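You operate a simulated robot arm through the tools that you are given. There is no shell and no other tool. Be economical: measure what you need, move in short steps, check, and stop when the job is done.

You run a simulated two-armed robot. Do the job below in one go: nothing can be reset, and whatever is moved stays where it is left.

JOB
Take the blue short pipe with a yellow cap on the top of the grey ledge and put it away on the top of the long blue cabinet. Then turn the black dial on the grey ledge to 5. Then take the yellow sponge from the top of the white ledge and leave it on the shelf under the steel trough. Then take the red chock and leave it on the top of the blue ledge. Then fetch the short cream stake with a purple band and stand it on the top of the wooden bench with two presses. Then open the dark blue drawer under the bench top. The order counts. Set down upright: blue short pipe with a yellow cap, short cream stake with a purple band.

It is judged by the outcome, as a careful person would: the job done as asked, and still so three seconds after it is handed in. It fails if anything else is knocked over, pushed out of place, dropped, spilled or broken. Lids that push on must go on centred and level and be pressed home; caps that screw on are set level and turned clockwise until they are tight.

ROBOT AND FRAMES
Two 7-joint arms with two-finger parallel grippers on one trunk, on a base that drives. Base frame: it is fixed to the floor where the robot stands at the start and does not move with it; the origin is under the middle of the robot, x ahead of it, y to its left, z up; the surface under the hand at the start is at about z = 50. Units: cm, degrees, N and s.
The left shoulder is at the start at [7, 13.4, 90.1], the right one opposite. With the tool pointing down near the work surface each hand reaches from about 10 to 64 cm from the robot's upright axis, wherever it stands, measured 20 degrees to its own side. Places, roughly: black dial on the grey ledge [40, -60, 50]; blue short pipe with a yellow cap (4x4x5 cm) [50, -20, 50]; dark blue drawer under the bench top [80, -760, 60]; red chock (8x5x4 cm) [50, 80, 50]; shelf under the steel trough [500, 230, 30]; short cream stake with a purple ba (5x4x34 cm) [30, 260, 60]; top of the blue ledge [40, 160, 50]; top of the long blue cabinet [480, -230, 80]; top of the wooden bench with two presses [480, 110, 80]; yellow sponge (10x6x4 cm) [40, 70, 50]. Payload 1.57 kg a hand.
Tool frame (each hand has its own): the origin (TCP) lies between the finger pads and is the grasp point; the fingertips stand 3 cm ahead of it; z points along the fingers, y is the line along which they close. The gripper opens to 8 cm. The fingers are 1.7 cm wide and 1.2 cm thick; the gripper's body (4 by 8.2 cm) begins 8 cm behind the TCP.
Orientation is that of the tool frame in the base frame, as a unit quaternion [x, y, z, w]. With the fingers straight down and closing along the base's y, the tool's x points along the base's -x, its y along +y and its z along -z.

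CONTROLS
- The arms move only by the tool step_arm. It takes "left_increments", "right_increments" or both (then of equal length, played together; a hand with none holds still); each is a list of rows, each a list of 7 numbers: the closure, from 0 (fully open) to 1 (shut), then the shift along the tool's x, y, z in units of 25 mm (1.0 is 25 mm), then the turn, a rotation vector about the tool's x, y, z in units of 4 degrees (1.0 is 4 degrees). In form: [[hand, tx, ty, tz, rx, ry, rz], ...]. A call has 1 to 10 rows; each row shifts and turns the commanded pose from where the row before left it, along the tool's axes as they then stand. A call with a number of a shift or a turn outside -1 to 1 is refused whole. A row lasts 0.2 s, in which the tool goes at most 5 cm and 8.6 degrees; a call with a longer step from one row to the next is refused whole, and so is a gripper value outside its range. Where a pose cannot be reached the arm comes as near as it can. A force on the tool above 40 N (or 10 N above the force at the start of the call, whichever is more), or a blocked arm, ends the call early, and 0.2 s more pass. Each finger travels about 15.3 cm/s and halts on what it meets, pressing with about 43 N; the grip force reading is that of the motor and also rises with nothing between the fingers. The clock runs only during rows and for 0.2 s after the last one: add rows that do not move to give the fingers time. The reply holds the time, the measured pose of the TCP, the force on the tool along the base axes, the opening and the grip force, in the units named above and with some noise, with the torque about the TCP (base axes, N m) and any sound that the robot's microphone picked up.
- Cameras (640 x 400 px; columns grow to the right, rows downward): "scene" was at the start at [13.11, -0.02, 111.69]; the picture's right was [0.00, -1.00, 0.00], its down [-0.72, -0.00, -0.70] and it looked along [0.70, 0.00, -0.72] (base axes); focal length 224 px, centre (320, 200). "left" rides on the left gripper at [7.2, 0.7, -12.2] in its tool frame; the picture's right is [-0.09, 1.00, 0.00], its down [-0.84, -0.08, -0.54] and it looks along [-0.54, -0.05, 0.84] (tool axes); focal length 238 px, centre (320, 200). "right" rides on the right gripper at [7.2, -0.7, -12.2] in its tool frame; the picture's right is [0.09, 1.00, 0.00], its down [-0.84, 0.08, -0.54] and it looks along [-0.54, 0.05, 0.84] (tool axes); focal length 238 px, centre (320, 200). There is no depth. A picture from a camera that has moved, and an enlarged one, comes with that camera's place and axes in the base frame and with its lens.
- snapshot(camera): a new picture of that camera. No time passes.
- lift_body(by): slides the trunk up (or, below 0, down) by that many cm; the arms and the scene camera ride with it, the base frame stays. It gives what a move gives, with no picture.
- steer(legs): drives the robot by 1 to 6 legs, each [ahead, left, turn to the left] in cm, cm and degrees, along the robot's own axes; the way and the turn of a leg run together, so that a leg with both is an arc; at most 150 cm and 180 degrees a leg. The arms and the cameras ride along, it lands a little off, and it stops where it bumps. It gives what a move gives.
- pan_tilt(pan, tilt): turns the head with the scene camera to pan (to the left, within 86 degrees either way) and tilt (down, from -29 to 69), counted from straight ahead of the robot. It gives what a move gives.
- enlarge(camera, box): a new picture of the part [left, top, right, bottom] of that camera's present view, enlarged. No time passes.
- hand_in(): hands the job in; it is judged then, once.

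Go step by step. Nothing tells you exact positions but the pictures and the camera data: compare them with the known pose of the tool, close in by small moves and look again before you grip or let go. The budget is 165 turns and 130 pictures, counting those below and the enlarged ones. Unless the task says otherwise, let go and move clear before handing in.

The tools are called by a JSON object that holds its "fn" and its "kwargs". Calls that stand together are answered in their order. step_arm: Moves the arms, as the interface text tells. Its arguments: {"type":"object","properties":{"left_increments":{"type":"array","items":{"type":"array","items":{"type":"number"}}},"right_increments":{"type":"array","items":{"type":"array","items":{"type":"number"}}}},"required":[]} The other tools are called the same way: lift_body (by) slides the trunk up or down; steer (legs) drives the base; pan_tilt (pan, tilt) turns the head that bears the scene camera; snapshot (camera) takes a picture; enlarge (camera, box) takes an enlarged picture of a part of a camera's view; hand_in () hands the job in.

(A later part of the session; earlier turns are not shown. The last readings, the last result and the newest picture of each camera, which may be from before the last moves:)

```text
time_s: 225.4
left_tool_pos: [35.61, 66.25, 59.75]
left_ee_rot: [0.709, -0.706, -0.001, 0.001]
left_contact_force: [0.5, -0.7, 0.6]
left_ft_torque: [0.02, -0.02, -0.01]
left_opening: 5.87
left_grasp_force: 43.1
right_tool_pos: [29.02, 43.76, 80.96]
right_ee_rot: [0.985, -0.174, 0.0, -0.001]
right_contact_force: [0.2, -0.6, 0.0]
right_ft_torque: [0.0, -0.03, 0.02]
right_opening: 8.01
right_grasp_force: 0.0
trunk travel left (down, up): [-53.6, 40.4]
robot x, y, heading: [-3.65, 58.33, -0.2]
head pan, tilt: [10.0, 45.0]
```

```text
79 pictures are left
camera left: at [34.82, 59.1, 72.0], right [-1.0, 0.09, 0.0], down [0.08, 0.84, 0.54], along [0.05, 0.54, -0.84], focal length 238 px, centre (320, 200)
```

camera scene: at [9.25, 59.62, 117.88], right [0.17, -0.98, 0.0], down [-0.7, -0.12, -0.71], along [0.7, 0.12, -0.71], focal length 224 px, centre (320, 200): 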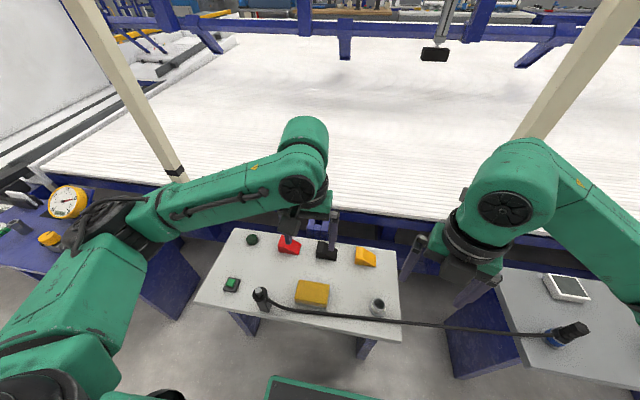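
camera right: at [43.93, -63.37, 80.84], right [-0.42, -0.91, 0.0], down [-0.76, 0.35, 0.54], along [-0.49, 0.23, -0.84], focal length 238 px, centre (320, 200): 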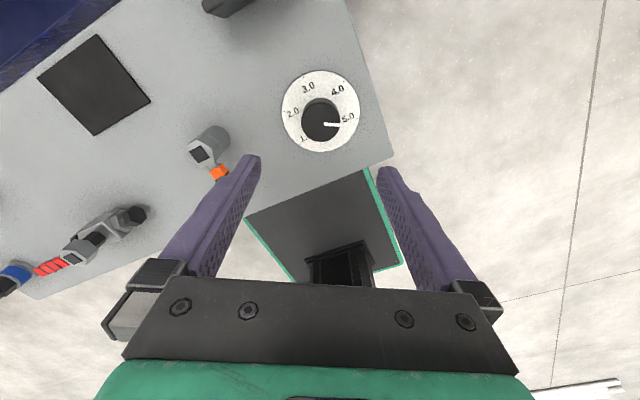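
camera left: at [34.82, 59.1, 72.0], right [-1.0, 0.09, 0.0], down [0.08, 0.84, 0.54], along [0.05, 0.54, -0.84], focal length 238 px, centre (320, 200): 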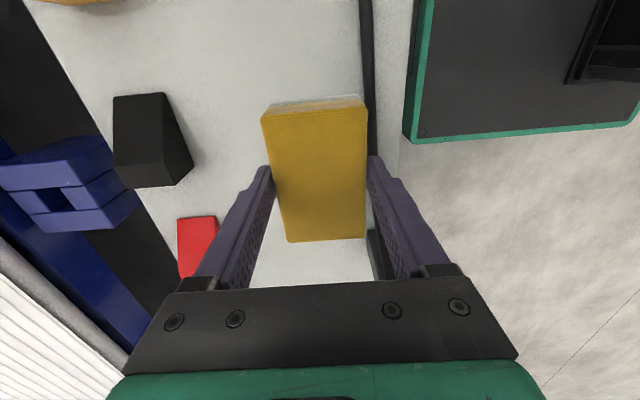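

The sponge is held. I'll tuck it and drive back round to the far side by the known route.

{"fn": "step_arm", "kwargs": {"left_increments": [[1, 0, 0, -1, 0, 0, 0], [1, 0, 0, -1, 0, 0, 0], [1, 0, 0.6, -1, 0, 0, 0], [1, 0, 0.6, -1, 0, 0, 0], [1, 0, 0.6, -1, 0, 0, 0], [1, 0, 0.6, -1, 0, 0, 0], [1, 0, 0.6, -1, 0, 0, 0], [1, 0, 0.6, -1, 0, 0, 0], [1, 0, 0.6, -1, 0, 0, 0], [1, 0, 0.4, -1, 0, 0, 0]]}}

{"fn": "steer", "kwargs": {"legs": [[-91, 0, 0], [0, 0, -90], [150, 0, 0], [150, 0, 0], [132, 0, 0], [0, 0, 90]]}}

{"fn": "pan_tilt", "kwargs": {"pan": 0, "tilt": 15}}

{"fn": "snapshot", "kwargs": {"camera": "scene"}}

```text
time_s: 227.6
left_tool_pos: [29.8, 72.81, 80.68]
left_ee_rot: [0.707, -0.707, 0.001, 0.0]
left_contact_force: [0.3, 0.7, -0.7]
left_ft_torque: [0.01, -0.02, -0.01]
left_opening: 5.87
left_grasp_force: 42.4
left hand out of reach, approached as far as the arm can: row 6, 7, 8, 9, 10
right_tool_pos: [28.87, 43.83, 81.12]
right_ee_rot: [0.985, -0.175, 0.0, -0.001]
right_contact_force: [-0.4, 0.1, 0.1]
right_ft_torque: [0.04, 0.02, 0.02]
right_opening: 7.99
right_grasp_force: 0.2
trunk travel left (down, up): [-53.6, 40.4]
robot x, y, heading: [-4.03, 58.27, -0.2]
head pan, tilt: [10.0, 45.0]
```

```text
time_s: 260.2
left_tool_pos: [-52.65, -356.17, 80.53]
left_ee_rot: [0.712, -0.702, 0.001, 0.0]
left_contact_force: [-0.3, 0.4, 0.0]
left_ft_torque: [0.01, -0.02, 0.0]
left_opening: 5.87
left_grasp_force: 43.4
right_tool_pos: [-52.99, -385.32, 81.27]
right_ee_rot: [0.986, -0.167, -0.001, 0.0]
right_contact_force: [0.3, -0.6, 0.5]
right_ft_torque: [0.03, 0.04, -0.01]
right_opening: 7.97
right_grasp_force: 0.1
trunk travel left (down, up): [-53.6, 40.4]
robot x, y, heading: [-86.13, -371.01, 1.0]
head pan, tilt: [10.0, 45.0]
```

```text
time_s: 261.1
left_tool_pos: [-52.54, -356.24, 80.57]
left_ee_rot: [0.712, -0.702, 0.001, 0.001]
left_contact_force: [-1.3, -0.2, -0.9]
left_ft_torque: [0.01, -0.03, 0.01]
left_opening: 5.87
left_grasp_force: 43.1
right_tool_pos: [-52.95, -385.27, 81.08]
right_ee_rot: [0.986, -0.169, 0.001, -0.001]
right_contact_force: [-0.2, -0.3, -0.6]
right_ft_torque: [0.0, -0.01, 0.02]
right_opening: 8.0
right_grasp_force: 0.1
trunk travel left (down, up): [-53.6, 40.4]
robot x, y, heading: [-85.85, -371.05, 0.6]
head pan, tilt: [0.0, 15.0]
```

```text
78 pictures are left
camera scene: at [-71.62, -371.09, 122.56], right [0.01, -1.0, 0.0], down [-0.26, 0.0, -0.97], along [0.97, 0.01, -0.26], focal length 224 px, centre (320, 200)
```

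scene: 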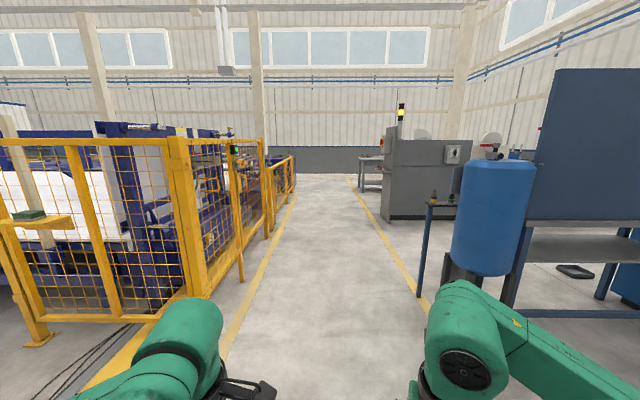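

{"fn": "steer", "kwargs": {"legs": [[0, 0, -0.8], [150, 0, 0], [150, 0, 0], [150, 0, 0], [150, 0, 0], [58, 0, 90]]}}

{"fn": "snapshot", "kwargs": {"camera": "scene"}}

```text
time_s: 293.8
left_tool_pos: [537.55, -310.8, 80.57]
left_ee_rot: [1.0, -0.013, 0.001, 0.0]
left_contact_force: [-0.6, -0.2, -0.3]
left_ft_torque: [0.01, 0.01, 0.02]
left_opening: 5.87
left_grasp_force: 43.0
right_tool_pos: [566.41, -312.42, 81.01]
right_ee_rot: [0.827, 0.562, 0.0, -0.001]
right_contact_force: [0.1, -0.1, 0.2]
right_ft_torque: [-0.01, 0.02, 0.0]
right_opening: 8.0
right_grasp_force: 0.0
trunk travel left (down, up): [-53.6, 40.4]
robot x, y, heading: [551.33, -344.76, 88.5]
head pan, tilt: [0.0, 15.0]
cut short: leg 6
```

```text
77 pictures are left
camera scene: at [551.39, -330.52, 122.56], right [1.0, -0.03, 0.0], down [-0.01, -0.26, -0.97], along [0.03, 0.97, -0.26], focal length 224 px, centre (320, 200)
```

scene: 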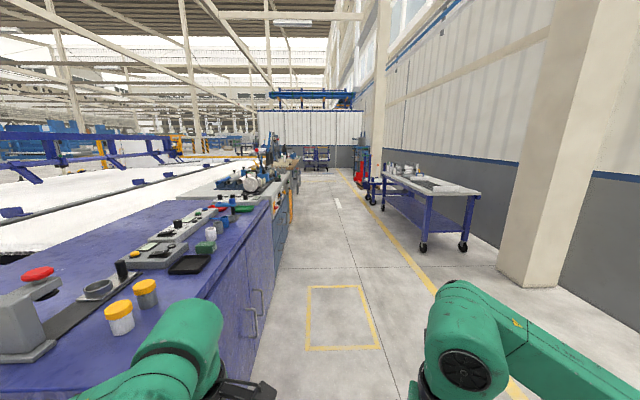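

The last leg was cut short near the cabinet's corner. I'll shift away to the right, then drive up the aisle.

{"fn": "steer", "kwargs": {"legs": [[0, -40, 0], [0, 0, 1.5], [150, 0, 0], [150, 0, 0], [120, 0, 0]]}}

{"fn": "pan_tilt", "kwargs": {"pan": 50, "tilt": 25}}

{"fn": "snapshot", "kwargs": {"camera": "scene"}}

```text
time_s: 316.3
left_tool_pos: [579.44, 106.83, 80.65]
left_ee_rot: [1.0, -0.002, 0.001, 0.001]
left_contact_force: [0.9, 0.1, -0.8]
left_ft_torque: [0.02, 0.01, -0.02]
left_opening: 5.85
left_grasp_force: 42.9
right_tool_pos: [608.29, 105.82, 81.14]
right_ee_rot: [0.821, 0.571, 0.0, 0.0]
right_contact_force: [0.2, 0.1, 0.6]
right_ft_torque: [0.02, -0.01, 0.02]
right_opening: 8.0
right_grasp_force: 0.0
trunk travel left (down, up): [-53.6, 40.4]
robot x, y, heading: [593.67, 73.06, 89.9]
head pan, tilt: [0.0, 15.0]
```

```text
time_s: 317.5
left_tool_pos: [579.41, 106.63, 80.5]
left_ee_rot: [1.0, -0.002, 0.001, 0.001]
left_contact_force: [0.3, 0.0, -1.2]
left_ft_torque: [-0.02, -0.01, -0.01]
left_opening: 5.86
left_grasp_force: 42.4
right_tool_pos: [608.45, 105.69, 81.19]
right_ee_rot: [0.821, 0.572, -0.001, -0.002]
right_contact_force: [-0.5, -0.2, 1.1]
right_ft_torque: [0.01, 0.02, -0.01]
right_opening: 8.02
right_grasp_force: 0.0
trunk travel left (down, up): [-53.6, 40.4]
robot x, y, heading: [593.65, 73.06, 89.9]
head pan, tilt: [50.0, 25.0]
```

```text
76 pictures are left
camera scene: at [586.76, 83.92, 120.95], right [0.65, 0.76, 0.0], down [0.32, -0.27, -0.91], along [-0.69, 0.58, -0.42], focal length 224 px, centre (320, 200)
```

scene: 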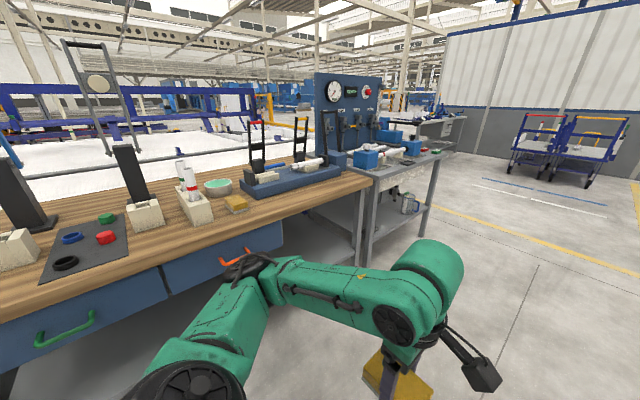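

The wooden bench with the presses is right here, and the steel bench with a shelf under it is next. I'll drive on and face it.

{"fn": "steer", "kwargs": {"legs": [[150, 0, 0], [0, 0, 90]]}}

{"fn": "pan_tilt", "kwargs": {"pan": 0, "tilt": 25}}

{"fn": "snapshot", "kwargs": {"camera": "scene"}}

{"fn": "pan_tilt", "kwargs": {"pan": -60, "tilt": 20}}

{"fn": "snapshot", "kwargs": {"camera": "scene"}}

```text
time_s: 328.8
left_tool_pos: [560.0, 208.64, 80.5]
left_ee_rot: [0.702, 0.712, 0.0, -0.001]
left_contact_force: [0.4, -0.6, -1.3]
left_ft_torque: [0.0, 0.02, 0.01]
left_opening: 5.88
left_grasp_force: 43.0
right_tool_pos: [560.5, 237.59, 81.15]
right_ee_rot: [0.167, 0.986, -0.002, 0.0]
right_contact_force: [0.0, 0.1, -0.2]
right_ft_torque: [-0.05, -0.01, -0.01]
right_opening: 7.99
right_grasp_force: 0.1
trunk travel left (down, up): [-53.6, 40.4]
robot x, y, heading: [593.2, 223.81, -179.3]
head pan, tilt: [50.0, 25.0]
```

```text
time_s: 330.0
left_tool_pos: [560.14, 208.74, 80.55]
left_ee_rot: [0.702, 0.712, 0.001, 0.0]
left_contact_force: [0.8, -0.6, 0.2]
left_ft_torque: [0.01, 0.0, -0.01]
left_opening: 5.87
left_grasp_force: 42.9
right_tool_pos: [560.41, 237.65, 81.12]
right_ee_rot: [0.168, 0.986, -0.001, -0.001]
right_contact_force: [0.1, 0.0, 0.5]
right_ft_torque: [0.02, -0.01, -0.01]
right_opening: 7.97
right_grasp_force: 0.1
trunk travel left (down, up): [-53.6, 40.4]
robot x, y, heading: [593.32, 223.63, -179.4]
head pan, tilt: [0.0, 25.0]
```

```text
75 pictures are left
camera scene: at [579.22, 223.37, 120.94], right [-0.01, 1.0, 0.0], down [0.42, 0.01, -0.91], along [-0.91, -0.01, -0.42], focal length 224 px, centre (320, 200)
```

scene: 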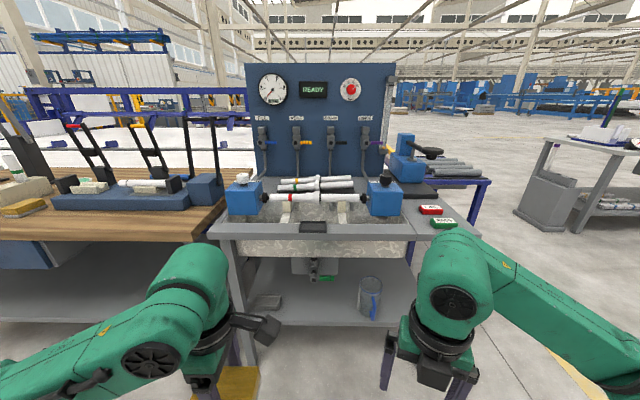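

```text
time_s: 331.3
left_tool_pos: [560.11, 208.69, 80.48]
left_ee_rot: [0.703, 0.712, 0.0, -0.001]
left_contact_force: [-0.4, -0.1, -0.3]
left_ft_torque: [0.0, 0.0, 0.0]
left_opening: 5.9
left_grasp_force: 43.2
right_tool_pos: [560.51, 237.65, 81.15]
right_ee_rot: [0.168, 0.986, -0.001, 0.0]
right_contact_force: [0.3, 0.5, 0.1]
right_ft_torque: [-0.01, 0.0, -0.01]
right_opening: 8.0
right_grasp_force: 0.0
trunk travel left (down, up): [-53.6, 40.4]
robot x, y, heading: [593.68, 223.72, -179.2]
head pan, tilt: [-60.0, 20.0]
```

```text
74 pictures are left
camera scene: at [583.65, 231.51, 121.75], right [0.86, 0.51, 0.0], down [0.18, -0.29, -0.94], along [-0.48, 0.81, -0.34], focal length 224 px, centre (320, 200)
```

scene: 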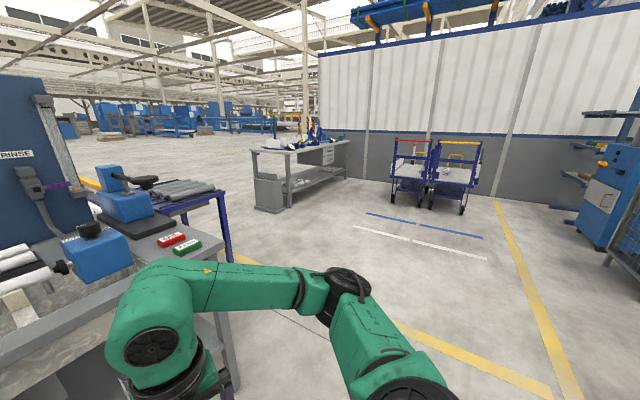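

The shelf is at z ≈ 30, with its front edge at x ≈ 512 and the trough bottom at about 68. I'll lower the trunk so that the arm can go in flat, then look.

{"fn": "lift_body", "kwargs": {"by": -38}}

{"fn": "pan_tilt", "kwargs": {"pan": 0, "tilt": 25}}

{"fn": "snapshot", "kwargs": {"camera": "scene"}}

```text
time_s: 335.0
left_tool_pos: [559.95, 208.7, 42.5]
left_ee_rot: [0.702, 0.712, 0.0, -0.001]
left_contact_force: [-0.9, -0.3, -0.3]
left_ft_torque: [0.01, -0.03, 0.02]
left_opening: 5.88
left_grasp_force: 42.9
right_tool_pos: [560.41, 237.71, 43.22]
right_ee_rot: [0.168, 0.986, -0.001, 0.0]
right_contact_force: [-0.1, 1.1, 0.3]
right_ft_torque: [-0.01, 0.01, 0.03]
right_opening: 7.98
right_grasp_force: 0.1
trunk travel left (down, up): [-15.6, 78.4]
robot x, y, heading: [593.63, 223.66, -179.3]
head pan, tilt: [-60.0, 20.0]
```

```text
time_s: 336.3
left_tool_pos: [559.98, 208.81, 42.45]
left_ee_rot: [0.702, 0.712, 0.001, 0.0]
left_contact_force: [-0.2, -0.1, -0.3]
left_ft_torque: [-0.02, -0.01, 0.01]
left_opening: 5.89
left_grasp_force: 43.8
right_tool_pos: [560.41, 237.68, 43.13]
right_ee_rot: [0.167, 0.986, -0.002, 0.0]
right_contact_force: [0.2, -0.1, 0.2]
right_ft_torque: [0.01, 0.05, -0.01]
right_opening: 7.99
right_grasp_force: 0.0
trunk travel left (down, up): [-15.6, 78.4]
robot x, y, heading: [593.6, 223.41, -179.1]
head pan, tilt: [0.0, 25.0]
```

```text
73 pictures are left
camera scene: at [579.23, 223.39, 82.94], right [-0.01, 1.0, 0.0], down [0.42, 0.01, -0.91], along [-0.91, -0.01, -0.42], focal length 224 px, centre (320, 200)
```

scene: 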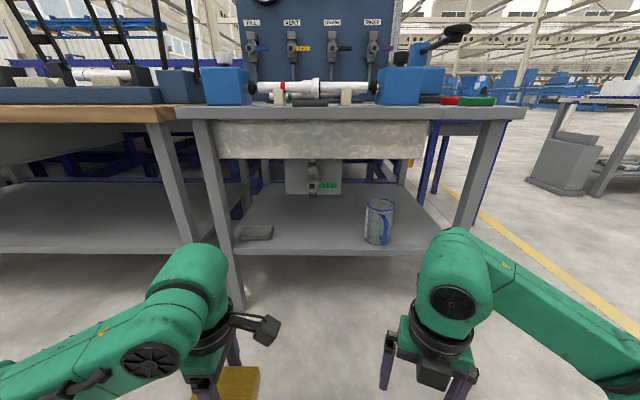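

{"fn": "steer", "kwargs": {"legs": [[0, -6.5, -0.8], [36, 0, 0]]}}

{"fn": "snapshot", "kwargs": {"camera": "left"}}

{"fn": "snapshot", "kwargs": {"camera": "scene"}}

```text
time_s: 339.1
left_tool_pos: [524.09, 215.7, 42.53]
left_ee_rot: [0.707, 0.707, 0.001, 0.0]
left_contact_force: [0.1, -0.3, -0.1]
left_ft_torque: [0.03, 0.01, -0.03]
left_opening: 5.89
left_grasp_force: 43.5
right_tool_pos: [524.92, 244.76, 43.06]
right_ee_rot: [0.174, 0.985, -0.001, 0.0]
right_contact_force: [-0.1, -0.2, -0.1]
right_ft_torque: [0.0, 0.0, 0.02]
right_opening: 7.98
right_grasp_force: 0.2
trunk travel left (down, up): [-15.6, 78.4]
robot x, y, heading: [557.53, 229.78, 179.9]
head pan, tilt: [0.0, 25.0]
```

```text
72 pictures are left
camera left: at [524.64, 222.93, 54.84], right [1.0, -0.09, 0.0], down [-0.08, -0.84, 0.54], along [-0.05, -0.54, -0.84], focal length 238 px, centre (320, 200)
```

left: 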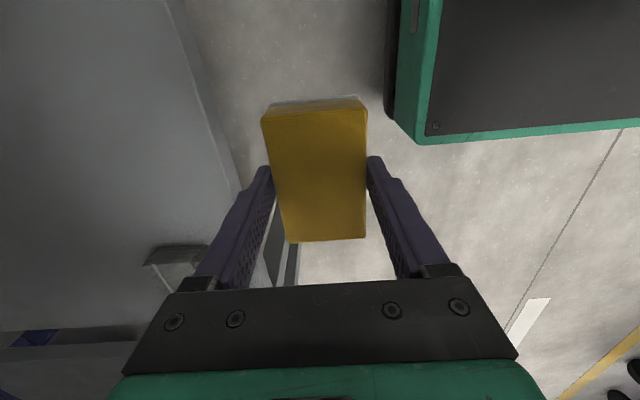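

```text
71 pictures are left
camera scene: at [543.44, 230.15, 82.94], right [0.0, 1.0, 0.0], down [0.42, 0.0, -0.91], along [-0.91, 0.0, -0.42], focal length 224 px, centre (320, 200)
```

scene: 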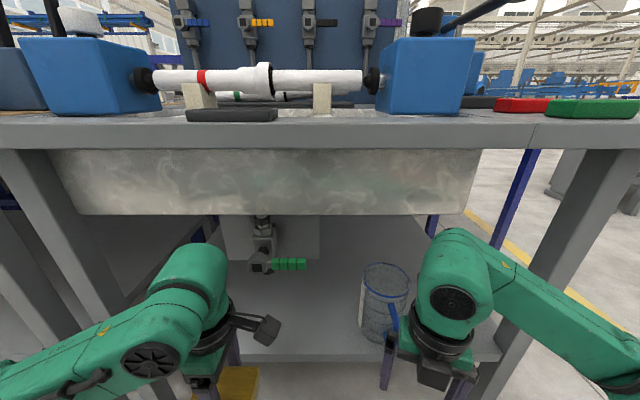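

I'll pitch the hand 24° forward so that the wrist stays outside the trough, then slide it in over the shelf.

{"fn": "step_arm", "kwargs": {"left_increments": [[1, 0, 0, 0, 1, 0, 0], [1, 0, 0, 0, 1, 0, 0], [1, 0, 0, 0, 1, 0, 0], [1, 0, 0, 0, 1, 0, 0], [1, 0, 0, 0, 1, 0, 0], [1, 0, 0, 0, 1, 0, 0]]}}

{"fn": "step_arm", "kwargs": {"left_increments": [[1, 0.325, -0.754, 0.336, 0, 0, 0], [1, 0.325, -0.754, 0.336, 0, 0, 0], [1, 0.325, -0.754, 0.336, 0, 0, 0], [1, 0.325, -0.754, 0.336, 0, 0, 0], [1, 0.325, -0.754, 0.336, 0, 0, 0], [1, 0.325, -0.754, 0.336, 0, 0, 0], [1, 0.325, -0.754, 0.336, 0, 0, 0]]}}

{"fn": "snapshot", "kwargs": {"camera": "scene"}}

{"fn": "snapshot", "kwargs": {"camera": "left"}}

```text
time_s: 340.6
left_tool_pos: [521.81, 218.66, 43.23]
left_ee_rot: [0.725, 0.684, -0.059, -0.052]
left_contact_force: [-0.5, -1.4, -0.1]
left_ft_torque: [0.0, 0.02, 0.0]
left_opening: 5.87
left_grasp_force: 42.8
left hand out of reach, approached as far as the arm can: row 1, 2, 3, 4, 5, 6
right_tool_pos: [524.88, 244.7, 43.18]
right_ee_rot: [0.175, 0.985, -0.001, 0.001]
right_contact_force: [-0.4, -0.4, 0.1]
right_ft_torque: [0.02, 0.01, 0.04]
right_opening: 8.0
right_grasp_force: 0.1
trunk travel left (down, up): [-15.6, 78.4]
robot x, y, heading: [557.68, 230.12, 180.0]
head pan, tilt: [0.0, 25.0]
```

```text
time_s: 341.4
left_tool_pos: [516.23, 221.67, 41.55]
left_ee_rot: [0.728, 0.682, -0.057, -0.05]
left_contact_force: [5.7, -0.7, -1.5]
left_ft_torque: [0.01, 0.85, -0.04]
left_opening: 5.87
left_grasp_force: 43.6
right_tool_pos: [524.92, 244.66, 43.02]
right_ee_rot: [0.175, 0.985, -0.001, 0.0]
right_contact_force: [-0.7, -0.2, 0.1]
right_ft_torque: [0.03, 0.0, -0.02]
right_opening: 8.01
right_grasp_force: 0.2
trunk travel left (down, up): [-15.6, 78.4]
robot x, y, heading: [557.72, 230.24, -180.0]
head pan, tilt: [0.0, 25.0]
stopped in row 4 (left hand): the force on the tool passed its limit at 58 N (the readings are from after the stop); the commanded pose is now the measured one
```

```text
70 pictures are left
camera scene: at [543.51, 230.12, 82.95], right [0.0, 1.0, 0.0], down [0.42, 0.0, -0.91], along [-0.91, 0.0, -0.42], focal length 224 px, centre (320, 200)
```

scene: 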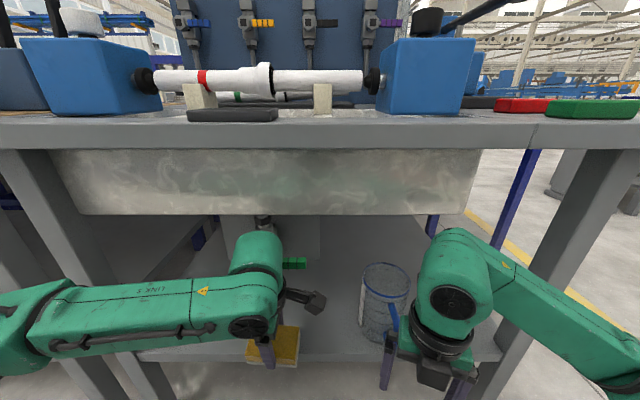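

```text
69 pictures are left
camera left: at [519.11, 228.79, 53.38], right [0.98, -0.16, -0.15], down [-0.05, -0.83, 0.56], along [-0.21, -0.54, -0.81], focal length 238 px, centre (320, 200)
```

left: 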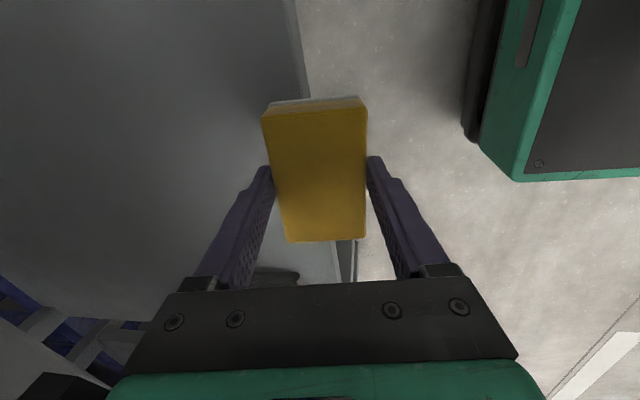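

I bumped the tap under the trough, which hangs at about [510, 220, 53]. It doesn't look displaced. I'll back out, square the hand with the sponge lengthwise, pitch it, and go in further left at y ≈ 208.

{"fn": "step_arm", "kwargs": {"left_increments": [[1, 0, 0.8, 0, 0, 0, 0], [1, 0, 0.8, 0, 0, 0, 0], [1, 0, 0.8, 0, 0, 0, 0], [1, 0, 0, 0, 0, 0, 0]]}}

{"fn": "steer", "kwargs": {"legs": [[-25, 0, 0], [0, 9, 0]]}}

{"fn": "step_arm", "kwargs": {"left_increments": [[1, 0, -0.5, 0, 0, 0, 1], [1, 0, -0.5, 0, 0, 0, 1], [1, 0, 0, 0, 0, 0, 1], [1, 0, 0, 0, 0, 0, 1], [1, 0, 0, 0, 0, 0, 1], [1, 0, 0, 0, 0, 0, 1], [1, 0, 0, 0, 0, 0, 1], [1, 0, 0, 0, 0, 0, 1], [1, 0, 0, 0, 0, 0, 1], [1, 0, 0, 0, 0, 0, 1]]}}

{"fn": "step_arm", "kwargs": {"left_increments": [[1, 0, 0, 0, 0, 0, 1], [1, 0, 0, 0, 0, 0, 1], [1, 0, 0, 0, 0, 0, 1], [1, 0, 0, 0, 0, 0, 1], [1, 0, 0, 0, 0, 0, 1], [1, 0, 0, 0, 0, 0, 1], [1, 0, 0, 0, 0, 0, 1], [1, 0, 0, 0, 0, 0, 1], [1, 0, 0, 0, 0, 0, 1], [1, 0, 0, 0, 0, 0, 1]]}}

{"fn": "snapshot", "kwargs": {"camera": "scene"}}

```text
time_s: 342.4
left_tool_pos: [521.61, 220.88, 40.35]
left_ee_rot: [0.728, 0.681, -0.057, -0.051]
left_contact_force: [0.1, -0.6, -0.2]
left_ft_torque: [0.04, 0.03, -0.01]
left_opening: 5.87
left_grasp_force: 42.9
left hand out of reach, approached as far as the arm can: row 3
right_tool_pos: [524.84, 244.67, 43.0]
right_ee_rot: [0.174, 0.985, -0.001, -0.001]
right_contact_force: [-0.2, 1.3, 0.8]
right_ft_torque: [-0.02, -0.01, 0.02]
right_opening: 8.01
right_grasp_force: 0.2
trunk travel left (down, up): [-15.6, 78.4]
robot x, y, heading: [557.53, 230.57, -180.1]
head pan, tilt: [0.0, 25.0]
```

```text
time_s: 344.9
left_tool_pos: [546.79, 211.75, 40.37]
left_ee_rot: [0.728, 0.682, -0.056, -0.051]
left_contact_force: [-0.8, -0.2, -0.1]
left_ft_torque: [0.0, -0.02, 0.01]
left_opening: 5.87
left_grasp_force: 42.6
right_tool_pos: [550.11, 235.72, 43.08]
right_ee_rot: [0.174, 0.985, -0.002, 0.0]
right_contact_force: [-0.1, 0.2, 0.4]
right_ft_torque: [0.01, -0.01, -0.01]
right_opening: 8.02
right_grasp_force: 0.1
trunk travel left (down, up): [-15.6, 78.4]
robot x, y, heading: [582.85, 221.0, -179.8]
head pan, tilt: [0.0, 25.0]
```

```text
time_s: 347.1
left_tool_pos: [544.34, 212.06, 40.68]
left_ee_rot: [0.917, 0.392, -0.071, -0.027]
left_contact_force: [-0.5, -0.3, -0.3]
left_ft_torque: [0.02, -0.02, 0.01]
left_opening: 5.86
left_grasp_force: 42.6
right_tool_pos: [550.06, 235.66, 43.03]
right_ee_rot: [0.174, 0.985, -0.002, 0.0]
right_contact_force: [-0.1, -0.4, -0.4]
right_ft_torque: [-0.01, 0.02, 0.02]
right_opening: 8.0
right_grasp_force: 0.0
trunk travel left (down, up): [-15.6, 78.4]
robot x, y, heading: [582.78, 221.43, -180.1]
head pan, tilt: [0.0, 25.0]
```

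```text
time_s: 349.4
left_tool_pos: [544.33, 212.0, 40.61]
left_ee_rot: [0.996, 0.054, -0.077, -0.002]
left_contact_force: [0.7, -0.5, -0.7]
left_ft_torque: [0.0, -0.02, 0.02]
left_opening: 5.85
left_grasp_force: 42.9
right_tool_pos: [550.1, 235.52, 43.12]
right_ee_rot: [0.173, 0.985, -0.001, 0.0]
right_contact_force: [0.4, 0.4, -0.1]
right_ft_torque: [0.0, 0.0, 0.0]
right_opening: 7.98
right_grasp_force: 0.1
trunk travel left (down, up): [-15.6, 78.4]
robot x, y, heading: [582.63, 221.23, -179.9]
head pan, tilt: [0.0, 25.0]
```

```text
68 pictures are left
camera scene: at [568.68, 221.11, 82.94], right [0.0, 1.0, 0.0], down [0.42, 0.0, -0.91], along [-0.91, 0.0, -0.42], focal length 224 px, centre (320, 200)
```

scene: 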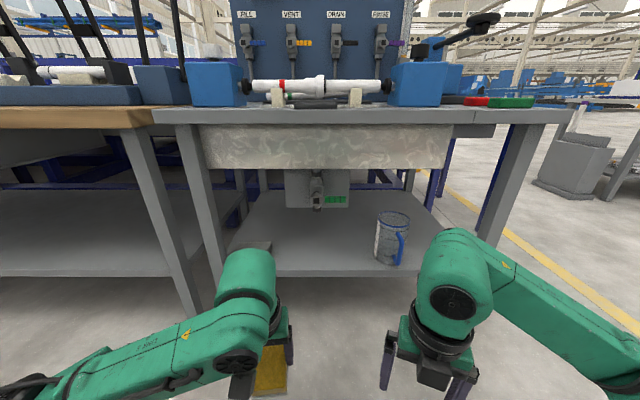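

{"fn": "step_arm", "kwargs": {"left_increments": [[1, 0, 0, 0, 0, 0, 0.8], [1, 0, 0, 0, 0, 0, 0.75], [1, 0, 0, 0, 0, -1, 0], [1, 0, 0, 0, 0, -1, 0], [1, 0, 0, 0, 0, -1, 0], [1, 0, 0, 0, 0, -1, 0], [1, 0, 0, 0, 0, -1, 0], [1, 0, 0, 0, 0, 0, 0]]}}

{"fn": "snapshot", "kwargs": {"camera": "left"}}

```text
time_s: 351.1
left_tool_pos: [543.02, 212.56, 40.44]
left_ee_rot: [0.969, 0.002, -0.248, 0.003]
left_contact_force: [0.0, -0.6, -0.4]
left_ft_torque: [0.02, -0.01, 0.01]
left_opening: 5.86
left_grasp_force: 43.3
left hand out of reach, approached as far as the arm can: row 6, 7
right_tool_pos: [550.11, 235.63, 43.06]
right_ee_rot: [0.174, 0.985, -0.001, 0.0]
right_contact_force: [-0.3, -0.5, 0.2]
right_ft_torque: [0.03, 0.01, 0.03]
right_opening: 8.0
right_grasp_force: 0.0
trunk travel left (down, up): [-15.6, 78.4]
robot x, y, heading: [582.74, 221.41, -179.9]
head pan, tilt: [0.0, 25.0]
```

```text
67 pictures are left
camera left: at [555.09, 212.04, 47.7], right [-0.08, -1.0, 0.05], down [-0.47, 0.08, 0.88], along [-0.88, 0.05, -0.48], focal length 238 px, centre (320, 200)
```

left: 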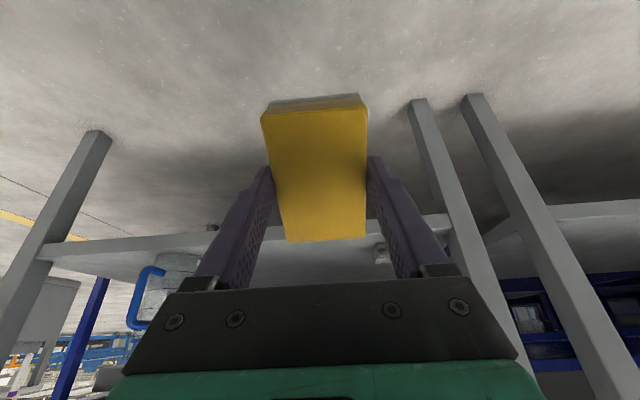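

The hand is pitched 29° with the sponge lengthwise. I'll drive in and shift slightly left.

{"fn": "steer", "kwargs": {"legs": [[0, 3.5, 0], [25, 0, 0]]}}

{"fn": "snapshot", "kwargs": {"camera": "scene"}}

```text
time_s: 353.4
left_tool_pos: [518.22, 208.88, 40.37]
left_ee_rot: [0.969, 0.001, -0.248, 0.002]
left_contact_force: [-0.3, 0.1, -0.4]
left_ft_torque: [0.01, -0.02, 0.02]
left_opening: 5.87
left_grasp_force: 42.9
right_tool_pos: [525.2, 232.06, 43.1]
right_ee_rot: [0.174, 0.985, -0.001, -0.001]
right_contact_force: [0.4, 0.6, -0.5]
right_ft_torque: [-0.02, -0.01, 0.04]
right_opening: 8.0
right_grasp_force: 0.0
trunk travel left (down, up): [-15.6, 78.4]
robot x, y, heading: [557.82, 217.52, -180.2]
head pan, tilt: [0.0, 25.0]
```

```text
66 pictures are left
camera scene: at [543.82, 217.52, 82.94], right [0.0, 1.0, 0.0], down [0.42, 0.0, -0.91], along [-0.91, 0.0, -0.42], focal length 224 px, centre (320, 200)
```

scene: 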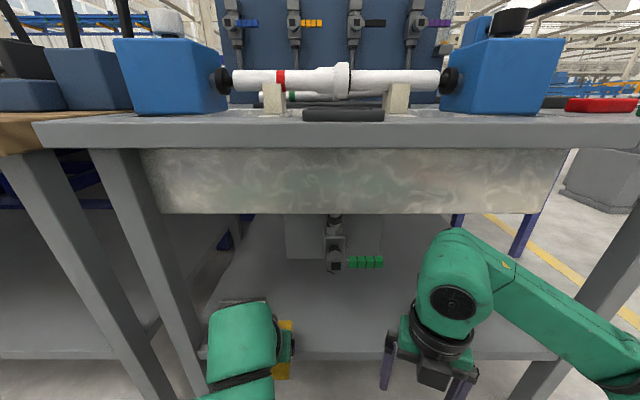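

{"fn": "step_arm", "kwargs": {"left_increments": [[1, -0.77, 0, 0.42, 0, 0, 0], [1, -0.77, 0, 0.42, 0, 0, 0], [1, -0.77, 0, 0.42, 0, 0, 0], [1, -0.77, 0, 0.42, 0, 0, 0], [1, -0.77, 0, 0.42, 0, 0, 0], [1, 0, 0, 0, 0, 0, 0]]}}

{"fn": "snapshot", "kwargs": {"camera": "left"}}

{"fn": "snapshot", "kwargs": {"camera": "scene"}}

```text
time_s: 354.8
left_tool_pos: [507.09, 208.91, 40.44]
left_ee_rot: [0.969, 0.002, -0.248, 0.002]
left_contact_force: [1.0, -0.5, -0.4]
left_ft_torque: [-0.03, 0.0, 0.02]
left_opening: 5.86
left_grasp_force: 42.6
right_tool_pos: [525.29, 232.19, 43.26]
right_ee_rot: [0.174, 0.985, 0.0, -0.001]
right_contact_force: [-0.1, -0.6, 0.4]
right_ft_torque: [0.0, -0.03, 0.01]
right_opening: 8.02
right_grasp_force: 0.1
trunk travel left (down, up): [-15.6, 78.4]
robot x, y, heading: [558.12, 217.64, -180.0]
head pan, tilt: [0.0, 25.0]
```

```text
65 pictures are left
camera left: at [519.23, 208.41, 47.72], right [-0.08, -1.0, 0.05], down [-0.47, 0.08, 0.88], along [-0.88, 0.04, -0.48], focal length 238 px, centre (320, 200)
```

left: 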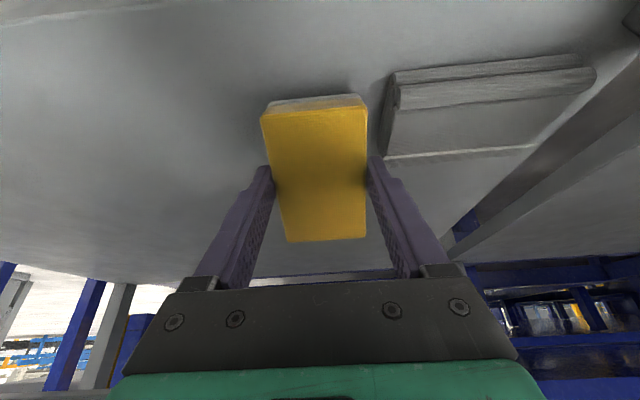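

```text
64 pictures are left
camera scene: at [543.82, 217.52, 82.94], right [0.0, 1.0, 0.0], down [0.42, 0.0, -0.91], along [-0.91, 0.0, -0.42], focal length 224 px, centre (320, 200)
```

scene: 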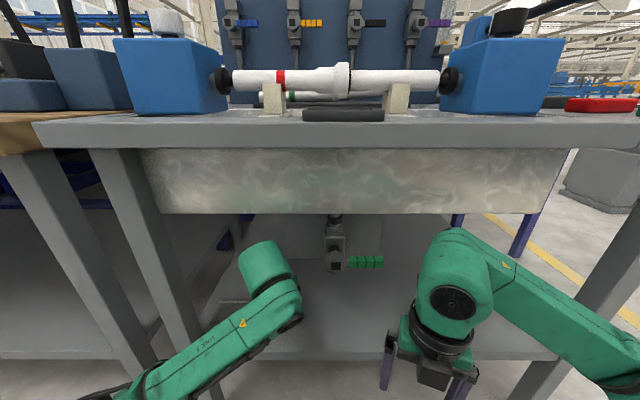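

{"fn": "step_arm", "kwargs": {"left_increments": [[1, 0, -0.3, 0, 0, 0, 0], [1, 0, 0, 0, 0, 0, 0]]}}

{"fn": "lift_body", "kwargs": {"by": -3.3}}

{"fn": "lift_body", "kwargs": {"by": -0.6}}

{"fn": "lift_body", "kwargs": {"by": -0.5}}

{"fn": "snapshot", "kwargs": {"camera": "left"}}

```text
time_s: 355.4
left_tool_pos: [507.11, 209.73, 40.33]
left_ee_rot: [0.969, 0.002, -0.248, 0.003]
left_contact_force: [0.0, 0.4, -0.9]
left_ft_torque: [-0.01, -0.03, -0.01]
left_opening: 5.88
left_grasp_force: 42.9
right_tool_pos: [525.18, 231.94, 43.11]
right_ee_rot: [0.174, 0.985, -0.001, -0.001]
right_contact_force: [0.2, -0.3, -0.1]
right_ft_torque: [0.05, 0.0, 0.0]
right_opening: 8.03
right_grasp_force: 0.0
trunk travel left (down, up): [-15.6, 78.4]
robot x, y, heading: [558.58, 217.59, -179.8]
head pan, tilt: [0.0, 25.0]
```

```text
time_s: 356.0
left_tool_pos: [506.87, 209.66, 39.03]
left_ee_rot: [0.965, 0.004, -0.264, -0.003]
left_contact_force: [2.8, -0.2, 17.5]
left_ft_torque: [-0.18, -0.49, -0.02]
left_opening: 5.89
left_grasp_force: 43.1
right_tool_pos: [525.32, 232.07, 40.71]
right_ee_rot: [0.173, 0.985, -0.001, -0.001]
right_contact_force: [0.7, 0.4, 0.4]
right_ft_torque: [0.01, 0.01, 0.02]
right_opening: 7.99
right_grasp_force: 0.0
trunk travel left (down, up): [-13.1, 80.9]
robot x, y, heading: [557.47, 217.83, -179.4]
head pan, tilt: [0.0, 25.0]
stopped: the force on the tool passed its limit at 44 N (the readings are from after the stop); the commanded pose is now the measured one
```

```text
time_s: 356.5
left_tool_pos: [506.67, 209.64, 38.82]
left_ee_rot: [0.963, 0.005, -0.27, -0.004]
left_contact_force: [1.8, -0.2, 15.0]
left_ft_torque: [-0.26, -0.38, 0.02]
left_opening: 5.87
left_grasp_force: 42.6
right_tool_pos: [525.4, 232.0, 40.19]
right_ee_rot: [0.173, 0.985, -0.001, -0.001]
right_contact_force: [0.8, 0.3, 0.1]
right_ft_torque: [-0.01, 0.01, -0.03]
right_opening: 8.01
right_grasp_force: 0.1
trunk travel left (down, up): [-12.6, 81.4]
robot x, y, heading: [557.98, 217.73, -179.8]
head pan, tilt: [0.0, 25.0]
stopped: the force on the tool passed its limit at 41 N (the readings are from after the stop); the commanded pose is now the measured one
```

```text
time_s: 357.2
left_tool_pos: [506.47, 209.72, 38.82]
left_ee_rot: [0.961, 0.006, -0.275, -0.004]
left_contact_force: [1.8, -0.9, 15.3]
left_ft_torque: [-0.38, -0.36, 0.0]
left_opening: 5.87
left_grasp_force: 43.2
right_tool_pos: [525.34, 232.06, 39.72]
right_ee_rot: [0.173, 0.985, -0.003, 0.0]
right_contact_force: [-0.1, 0.5, 0.0]
right_ft_torque: [0.01, 0.02, -0.01]
right_opening: 7.98
right_grasp_force: 0.1
trunk travel left (down, up): [-12.1, 81.9]
robot x, y, heading: [557.88, 217.47, -179.9]
head pan, tilt: [0.0, 25.0]
stopped: the force on the tool passed its limit at 41 N (the readings are from after the stop); the commanded pose is now the measured one
```

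```text
63 pictures are left
camera left: at [519.01, 209.1, 45.47], right [-0.07, -1.0, 0.03], down [-0.42, 0.06, 0.9], along [-0.9, 0.05, -0.43], focal length 238 px, centre (320, 200)
```

left: 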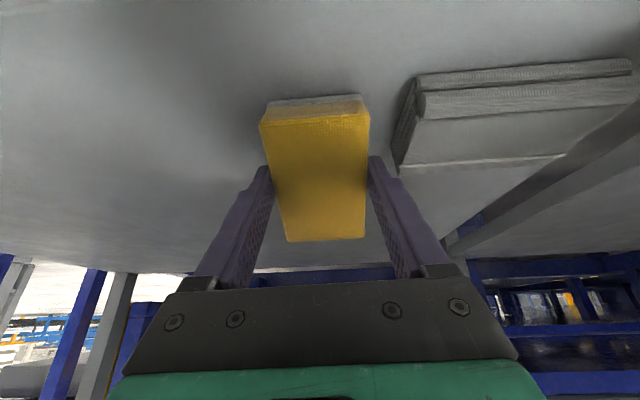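

{"fn": "step_arm", "kwargs": {"left_increments": [[1, -0.08, 0, -0.14, 0, 0, 0], [0.6, 0, 0, 0, 0, 0, 0], [0.2, 0, 0, 0, 0, 0, 0], [0.12, 0, 0, 0, 0, 0, 0], [0.12, 0, 0, 0, 0, 0, 0]]}}

{"fn": "snapshot", "kwargs": {"camera": "left"}}

```text
time_s: 358.4
left_tool_pos: [506.56, 209.69, 38.85]
left_ee_rot: [0.963, 0.007, -0.271, -0.003]
left_contact_force: [-0.4, -0.1, 0.3]
left_ft_torque: [0.02, -0.03, -0.03]
left_opening: 7.06
left_grasp_force: 0.1
right_tool_pos: [525.27, 231.95, 39.55]
right_ee_rot: [0.173, 0.985, -0.002, 0.0]
right_contact_force: [-0.1, -1.0, -0.2]
right_ft_torque: [-0.02, 0.02, -0.01]
right_opening: 8.0
right_grasp_force: 0.0
trunk travel left (down, up): [-12.1, 81.9]
robot x, y, heading: [557.91, 217.74, -179.8]
head pan, tilt: [0.0, 25.0]
```

```text
62 pictures are left
camera left: at [518.96, 209.1, 45.64], right [-0.07, -1.0, 0.04], down [-0.43, 0.06, 0.9], along [-0.9, 0.05, -0.43], focal length 238 px, centre (320, 200)
```

left: 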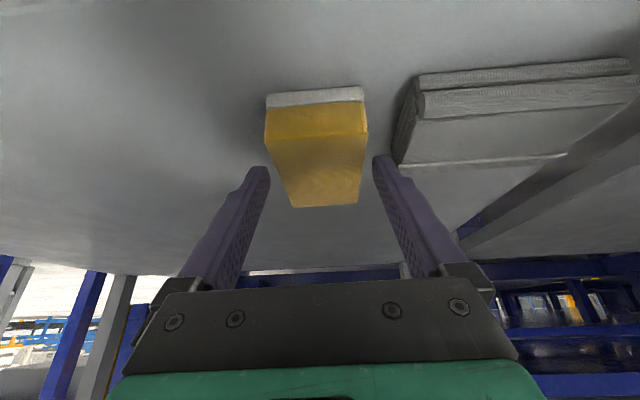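

The sponge is lying flat on the shelf. I'll back the hand straight out.

{"fn": "lift_body", "kwargs": {"by": 1.5}}

{"fn": "steer", "kwargs": {"legs": [[-36, 0, 0]]}}

{"fn": "snapshot", "kwargs": {"camera": "scene"}}

```text
time_s: 359.0
left_tool_pos: [506.47, 209.7, 40.35]
left_ee_rot: [0.962, 0.008, -0.272, -0.003]
left_contact_force: [0.5, 0.0, 0.8]
left_ft_torque: [-0.02, 0.03, 0.02]
left_opening: 7.05
left_grasp_force: 0.1
right_tool_pos: [525.2, 231.99, 41.08]
right_ee_rot: [0.173, 0.985, -0.001, 0.0]
right_contact_force: [-0.1, 0.3, -0.3]
right_ft_torque: [-0.05, -0.05, 0.0]
right_opening: 7.98
right_grasp_force: 0.2
trunk travel left (down, up): [-13.6, 80.4]
robot x, y, heading: [557.85, 217.6, -179.9]
head pan, tilt: [0.0, 25.0]
```

```text
time_s: 361.3
left_tool_pos: [542.36, 209.78, 40.43]
left_ee_rot: [0.962, 0.007, -0.272, -0.004]
left_contact_force: [0.2, 0.1, -0.3]
left_ft_torque: [0.0, 0.0, 0.01]
left_opening: 7.02
left_grasp_force: 0.0
right_tool_pos: [560.84, 232.03, 41.21]
right_ee_rot: [0.172, 0.985, -0.002, 0.001]
right_contact_force: [-0.9, 0.5, 0.2]
right_ft_torque: [0.05, 0.0, -0.03]
right_opening: 7.99
right_grasp_force: 0.0
trunk travel left (down, up): [-13.6, 80.4]
robot x, y, heading: [593.56, 217.88, -179.7]
head pan, tilt: [0.0, 25.0]
```

```text
61 pictures are left
camera scene: at [579.55, 217.65, 80.95], right [-0.01, 1.0, 0.0], down [0.42, 0.0, -0.91], along [-0.91, -0.01, -0.42], focal length 224 px, centre (320, 200)
```

scene: 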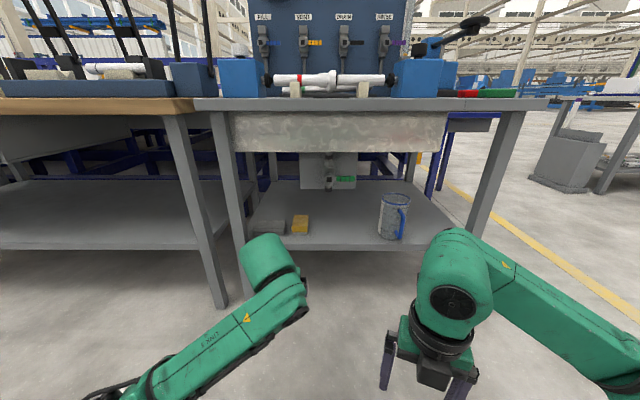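

The sponge is placed. Next is the red chock. I'll square the left hand, raise the trunk and look for a shorter way round the north end.

{"fn": "step_arm", "kwargs": {"left_increments": [[0, 0, 0, -0.5, 0, 1, 0], [0, 0, 0, -0.5, 0, 1, 0], [0, 0, 0, -0.5, 0, 1, 0], [0, 0, 0, -0.5, 0, 1, 0], [0, 0, 0, 0, 0, 1, 0], [0, 0, 0, 0, 0, 1, 0], [0, 0, 0, 0, 0, 1, 0], [0, 0, 0, 0, 0, 0.9, 0]]}}

{"fn": "lift_body", "kwargs": {"by": 38}}

{"fn": "steer", "kwargs": {"legs": [[0, -145, -0.3]]}}

{"fn": "pan_tilt", "kwargs": {"pan": 0, "tilt": 15}}

{"fn": "snapshot", "kwargs": {"camera": "scene"}}

```text
time_s: 363.1
left_tool_pos: [544.43, 209.74, 44.92]
left_ee_rot: [1.0, 0.006, 0.001, -0.006]
left_contact_force: [0.1, -0.1, -0.6]
left_ft_torque: [0.0, -0.02, -0.01]
left_opening: 7.99
left_grasp_force: 0.1
right_tool_pos: [560.88, 232.03, 41.06]
right_ee_rot: [0.172, 0.985, -0.002, 0.001]
right_contact_force: [-0.2, -0.1, 0.4]
right_ft_torque: [-0.03, 0.01, 0.0]
right_opening: 7.99
right_grasp_force: 0.1
trunk travel left (down, up): [-13.6, 80.4]
robot x, y, heading: [593.81, 218.03, -179.5]
head pan, tilt: [0.0, 25.0]
```

```text
time_s: 366.8
left_tool_pos: [544.47, 209.83, 82.79]
left_ee_rot: [1.0, 0.007, 0.0, -0.006]
left_contact_force: [0.9, -0.4, -0.2]
left_ft_torque: [0.01, 0.03, 0.01]
left_opening: 8.02
left_grasp_force: 0.0
right_tool_pos: [560.95, 232.09, 79.1]
right_ee_rot: [0.172, 0.985, -0.002, 0.001]
right_contact_force: [-0.4, 0.0, 0.4]
right_ft_torque: [-0.01, 0.01, 0.01]
right_opening: 8.0
right_grasp_force: 0.0
trunk travel left (down, up): [-51.6, 42.4]
robot x, y, heading: [593.65, 217.87, -179.8]
head pan, tilt: [0.0, 25.0]
```

```text
time_s: 374.0
left_tool_pos: [544.73, 354.88, 82.81]
left_ee_rot: [1.0, -0.004, 0.0, -0.006]
left_contact_force: [-0.1, -0.7, -0.2]
left_ft_torque: [0.0, 0.01, 0.01]
left_opening: 8.0
left_grasp_force: 0.1
right_tool_pos: [561.79, 376.87, 79.07]
right_ee_rot: [0.182, 0.983, -0.001, 0.001]
right_contact_force: [0.4, -0.8, 0.1]
right_ft_torque: [0.0, 0.02, 0.01]
right_opening: 7.96
right_grasp_force: 0.0
trunk travel left (down, up): [-51.6, 42.4]
robot x, y, heading: [594.33, 362.0, 179.3]
head pan, tilt: [0.0, 25.0]
```

```text
time_s: 374.7
left_tool_pos: [544.8, 354.67, 82.82]
left_ee_rot: [1.0, -0.003, 0.001, -0.007]
left_contact_force: [0.3, -0.6, 0.6]
left_ft_torque: [0.01, 0.0, 0.0]
left_opening: 7.99
left_grasp_force: 0.0
right_tool_pos: [561.78, 376.75, 79.16]
right_ee_rot: [0.182, 0.983, -0.002, 0.001]
right_contact_force: [-0.4, 0.1, -0.3]
right_ft_torque: [0.03, -0.04, 0.03]
right_opening: 7.99
right_grasp_force: 0.1
trunk travel left (down, up): [-51.6, 42.4]
robot x, y, heading: [594.08, 361.92, 179.2]
head pan, tilt: [0.0, 15.0]
```

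```text
60 pictures are left
camera scene: at [579.99, 362.01, 120.56], right [0.01, 1.0, 0.0], down [0.26, 0.0, -0.97], along [-0.97, 0.01, -0.26], focal length 224 px, centre (320, 200)
```

scene: 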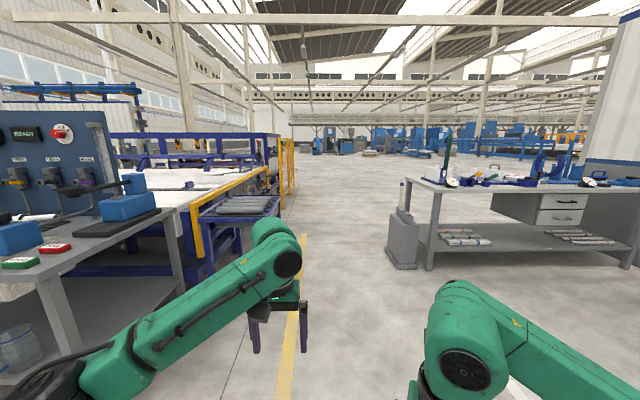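

A clear corridor runs along y ≈ 365, so I'll take it.

{"fn": "steer", "kwargs": {"legs": [[0, 0, 0.8], [150, 0, 0], [150, 0, 0], [150, 0, 0], [150, 0, 0], [60, 0, 0]]}}

{"fn": "pan_tilt", "kwargs": {"pan": 75, "tilt": 25}}

{"fn": "snapshot", "kwargs": {"camera": "scene"}}

```text
time_s: 406.7
left_tool_pos: [-118.63, 369.45, 82.89]
left_ee_rot: [1.0, -0.014, 0.001, -0.006]
left_contact_force: [0.2, 0.3, -0.4]
left_ft_torque: [-0.04, -0.03, -0.01]
left_opening: 8.0
left_grasp_force: 0.1
right_tool_pos: [-101.26, 391.19, 79.14]
right_ee_rot: [0.19, 0.982, -0.003, 0.0]
right_contact_force: [1.0, 0.0, 0.0]
right_ft_torque: [-0.03, -0.01, -0.02]
right_opening: 7.98
right_grasp_force: 0.1
trunk travel left (down, up): [-51.6, 42.4]
robot x, y, heading: [-69.0, 375.55, 178.1]
head pan, tilt: [0.0, 15.0]
```

```text
time_s: 408.1
left_tool_pos: [-118.69, 369.39, 82.87]
left_ee_rot: [1.0, -0.013, 0.001, -0.006]
left_contact_force: [0.0, 0.1, 0.0]
left_ft_torque: [0.02, 0.03, 0.0]
left_opening: 7.97
left_grasp_force: 0.0
right_tool_pos: [-101.26, 391.11, 79.11]
right_ee_rot: [0.191, 0.982, -0.002, 0.001]
right_contact_force: [-0.1, -0.6, -0.2]
right_ft_torque: [-0.02, -0.03, 0.02]
right_opening: 8.03
right_grasp_force: 0.1
trunk travel left (down, up): [-51.6, 42.4]
robot x, y, heading: [-69.31, 375.89, 178.2]
head pan, tilt: [75.0, 25.0]
```

```text
59 pictures are left
camera scene: at [-76.73, 366.82, 118.95], right [-0.96, 0.29, 0.0], down [0.12, 0.4, -0.91], along [-0.26, -0.87, -0.42], focal length 224 px, centre (320, 200)
```

scene: 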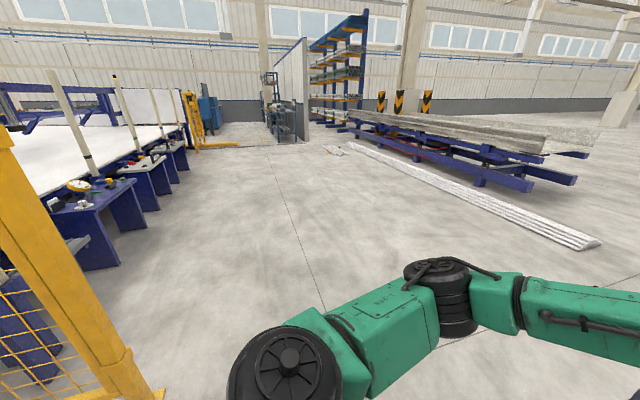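

Open floor all the way. Driving back to the white ledge for the red chock.

{"fn": "steer", "kwargs": {"legs": [[0, 0, 92], [150, 0, 0], [150, 0, 0], [8, 0, 0], [0, 0, 90], [40, 0, 0]]}}

{"fn": "pan_tilt", "kwargs": {"pan": 0, "tilt": 40}}

{"fn": "snapshot", "kwargs": {"camera": "scene"}}

```text
time_s: 433.1
left_tool_pos: [22.74, 76.19, 82.89]
left_ee_rot: [-0.008, 1.0, -0.006, -0.002]
left_contact_force: [0.7, 0.1, 0.1]
left_ft_torque: [0.04, 0.01, -0.01]
left_opening: 8.0
left_grasp_force: 0.0
right_tool_pos: [6.31, 53.77, 79.11]
right_ee_rot: [0.985, -0.171, -0.001, -0.003]
right_contact_force: [-1.1, 0.4, -0.6]
right_ft_torque: [0.01, 0.01, 0.0]
right_opening: 8.03
right_grasp_force: 0.1
trunk travel left (down, up): [-51.6, 42.4]
robot x, y, heading: [-26.07, 67.79, 0.4]
head pan, tilt: [75.0, 25.0]
```

```text
time_s: 434.5
left_tool_pos: [22.8, 76.07, 82.92]
left_ee_rot: [-0.007, 1.0, -0.006, -0.001]
left_contact_force: [-0.5, 0.0, 1.1]
left_ft_torque: [-0.01, 0.01, 0.0]
left_opening: 7.97
left_grasp_force: 0.0
right_tool_pos: [6.38, 53.65, 79.08]
right_ee_rot: [0.985, -0.17, -0.001, -0.001]
right_contact_force: [1.1, -0.2, -0.4]
right_ft_torque: [0.0, -0.02, 0.01]
right_opening: 8.01
right_grasp_force: 0.1
trunk travel left (down, up): [-51.6, 42.4]
robot x, y, heading: [-26.75, 68.05, 0.2]
head pan, tilt: [0.0, 40.0]
```

```text
58 pictures are left
camera scene: at [-13.04, 68.0, 116.61], right [0.01, -1.0, 0.0], down [-0.64, -0.01, -0.77], along [0.77, 0.01, -0.64], focal length 224 px, centre (320, 200)
```

scene: 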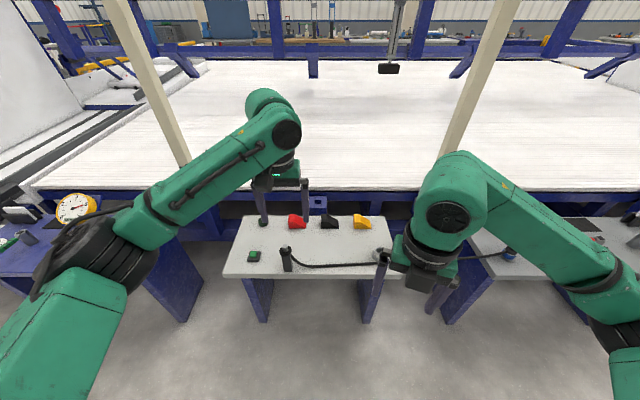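

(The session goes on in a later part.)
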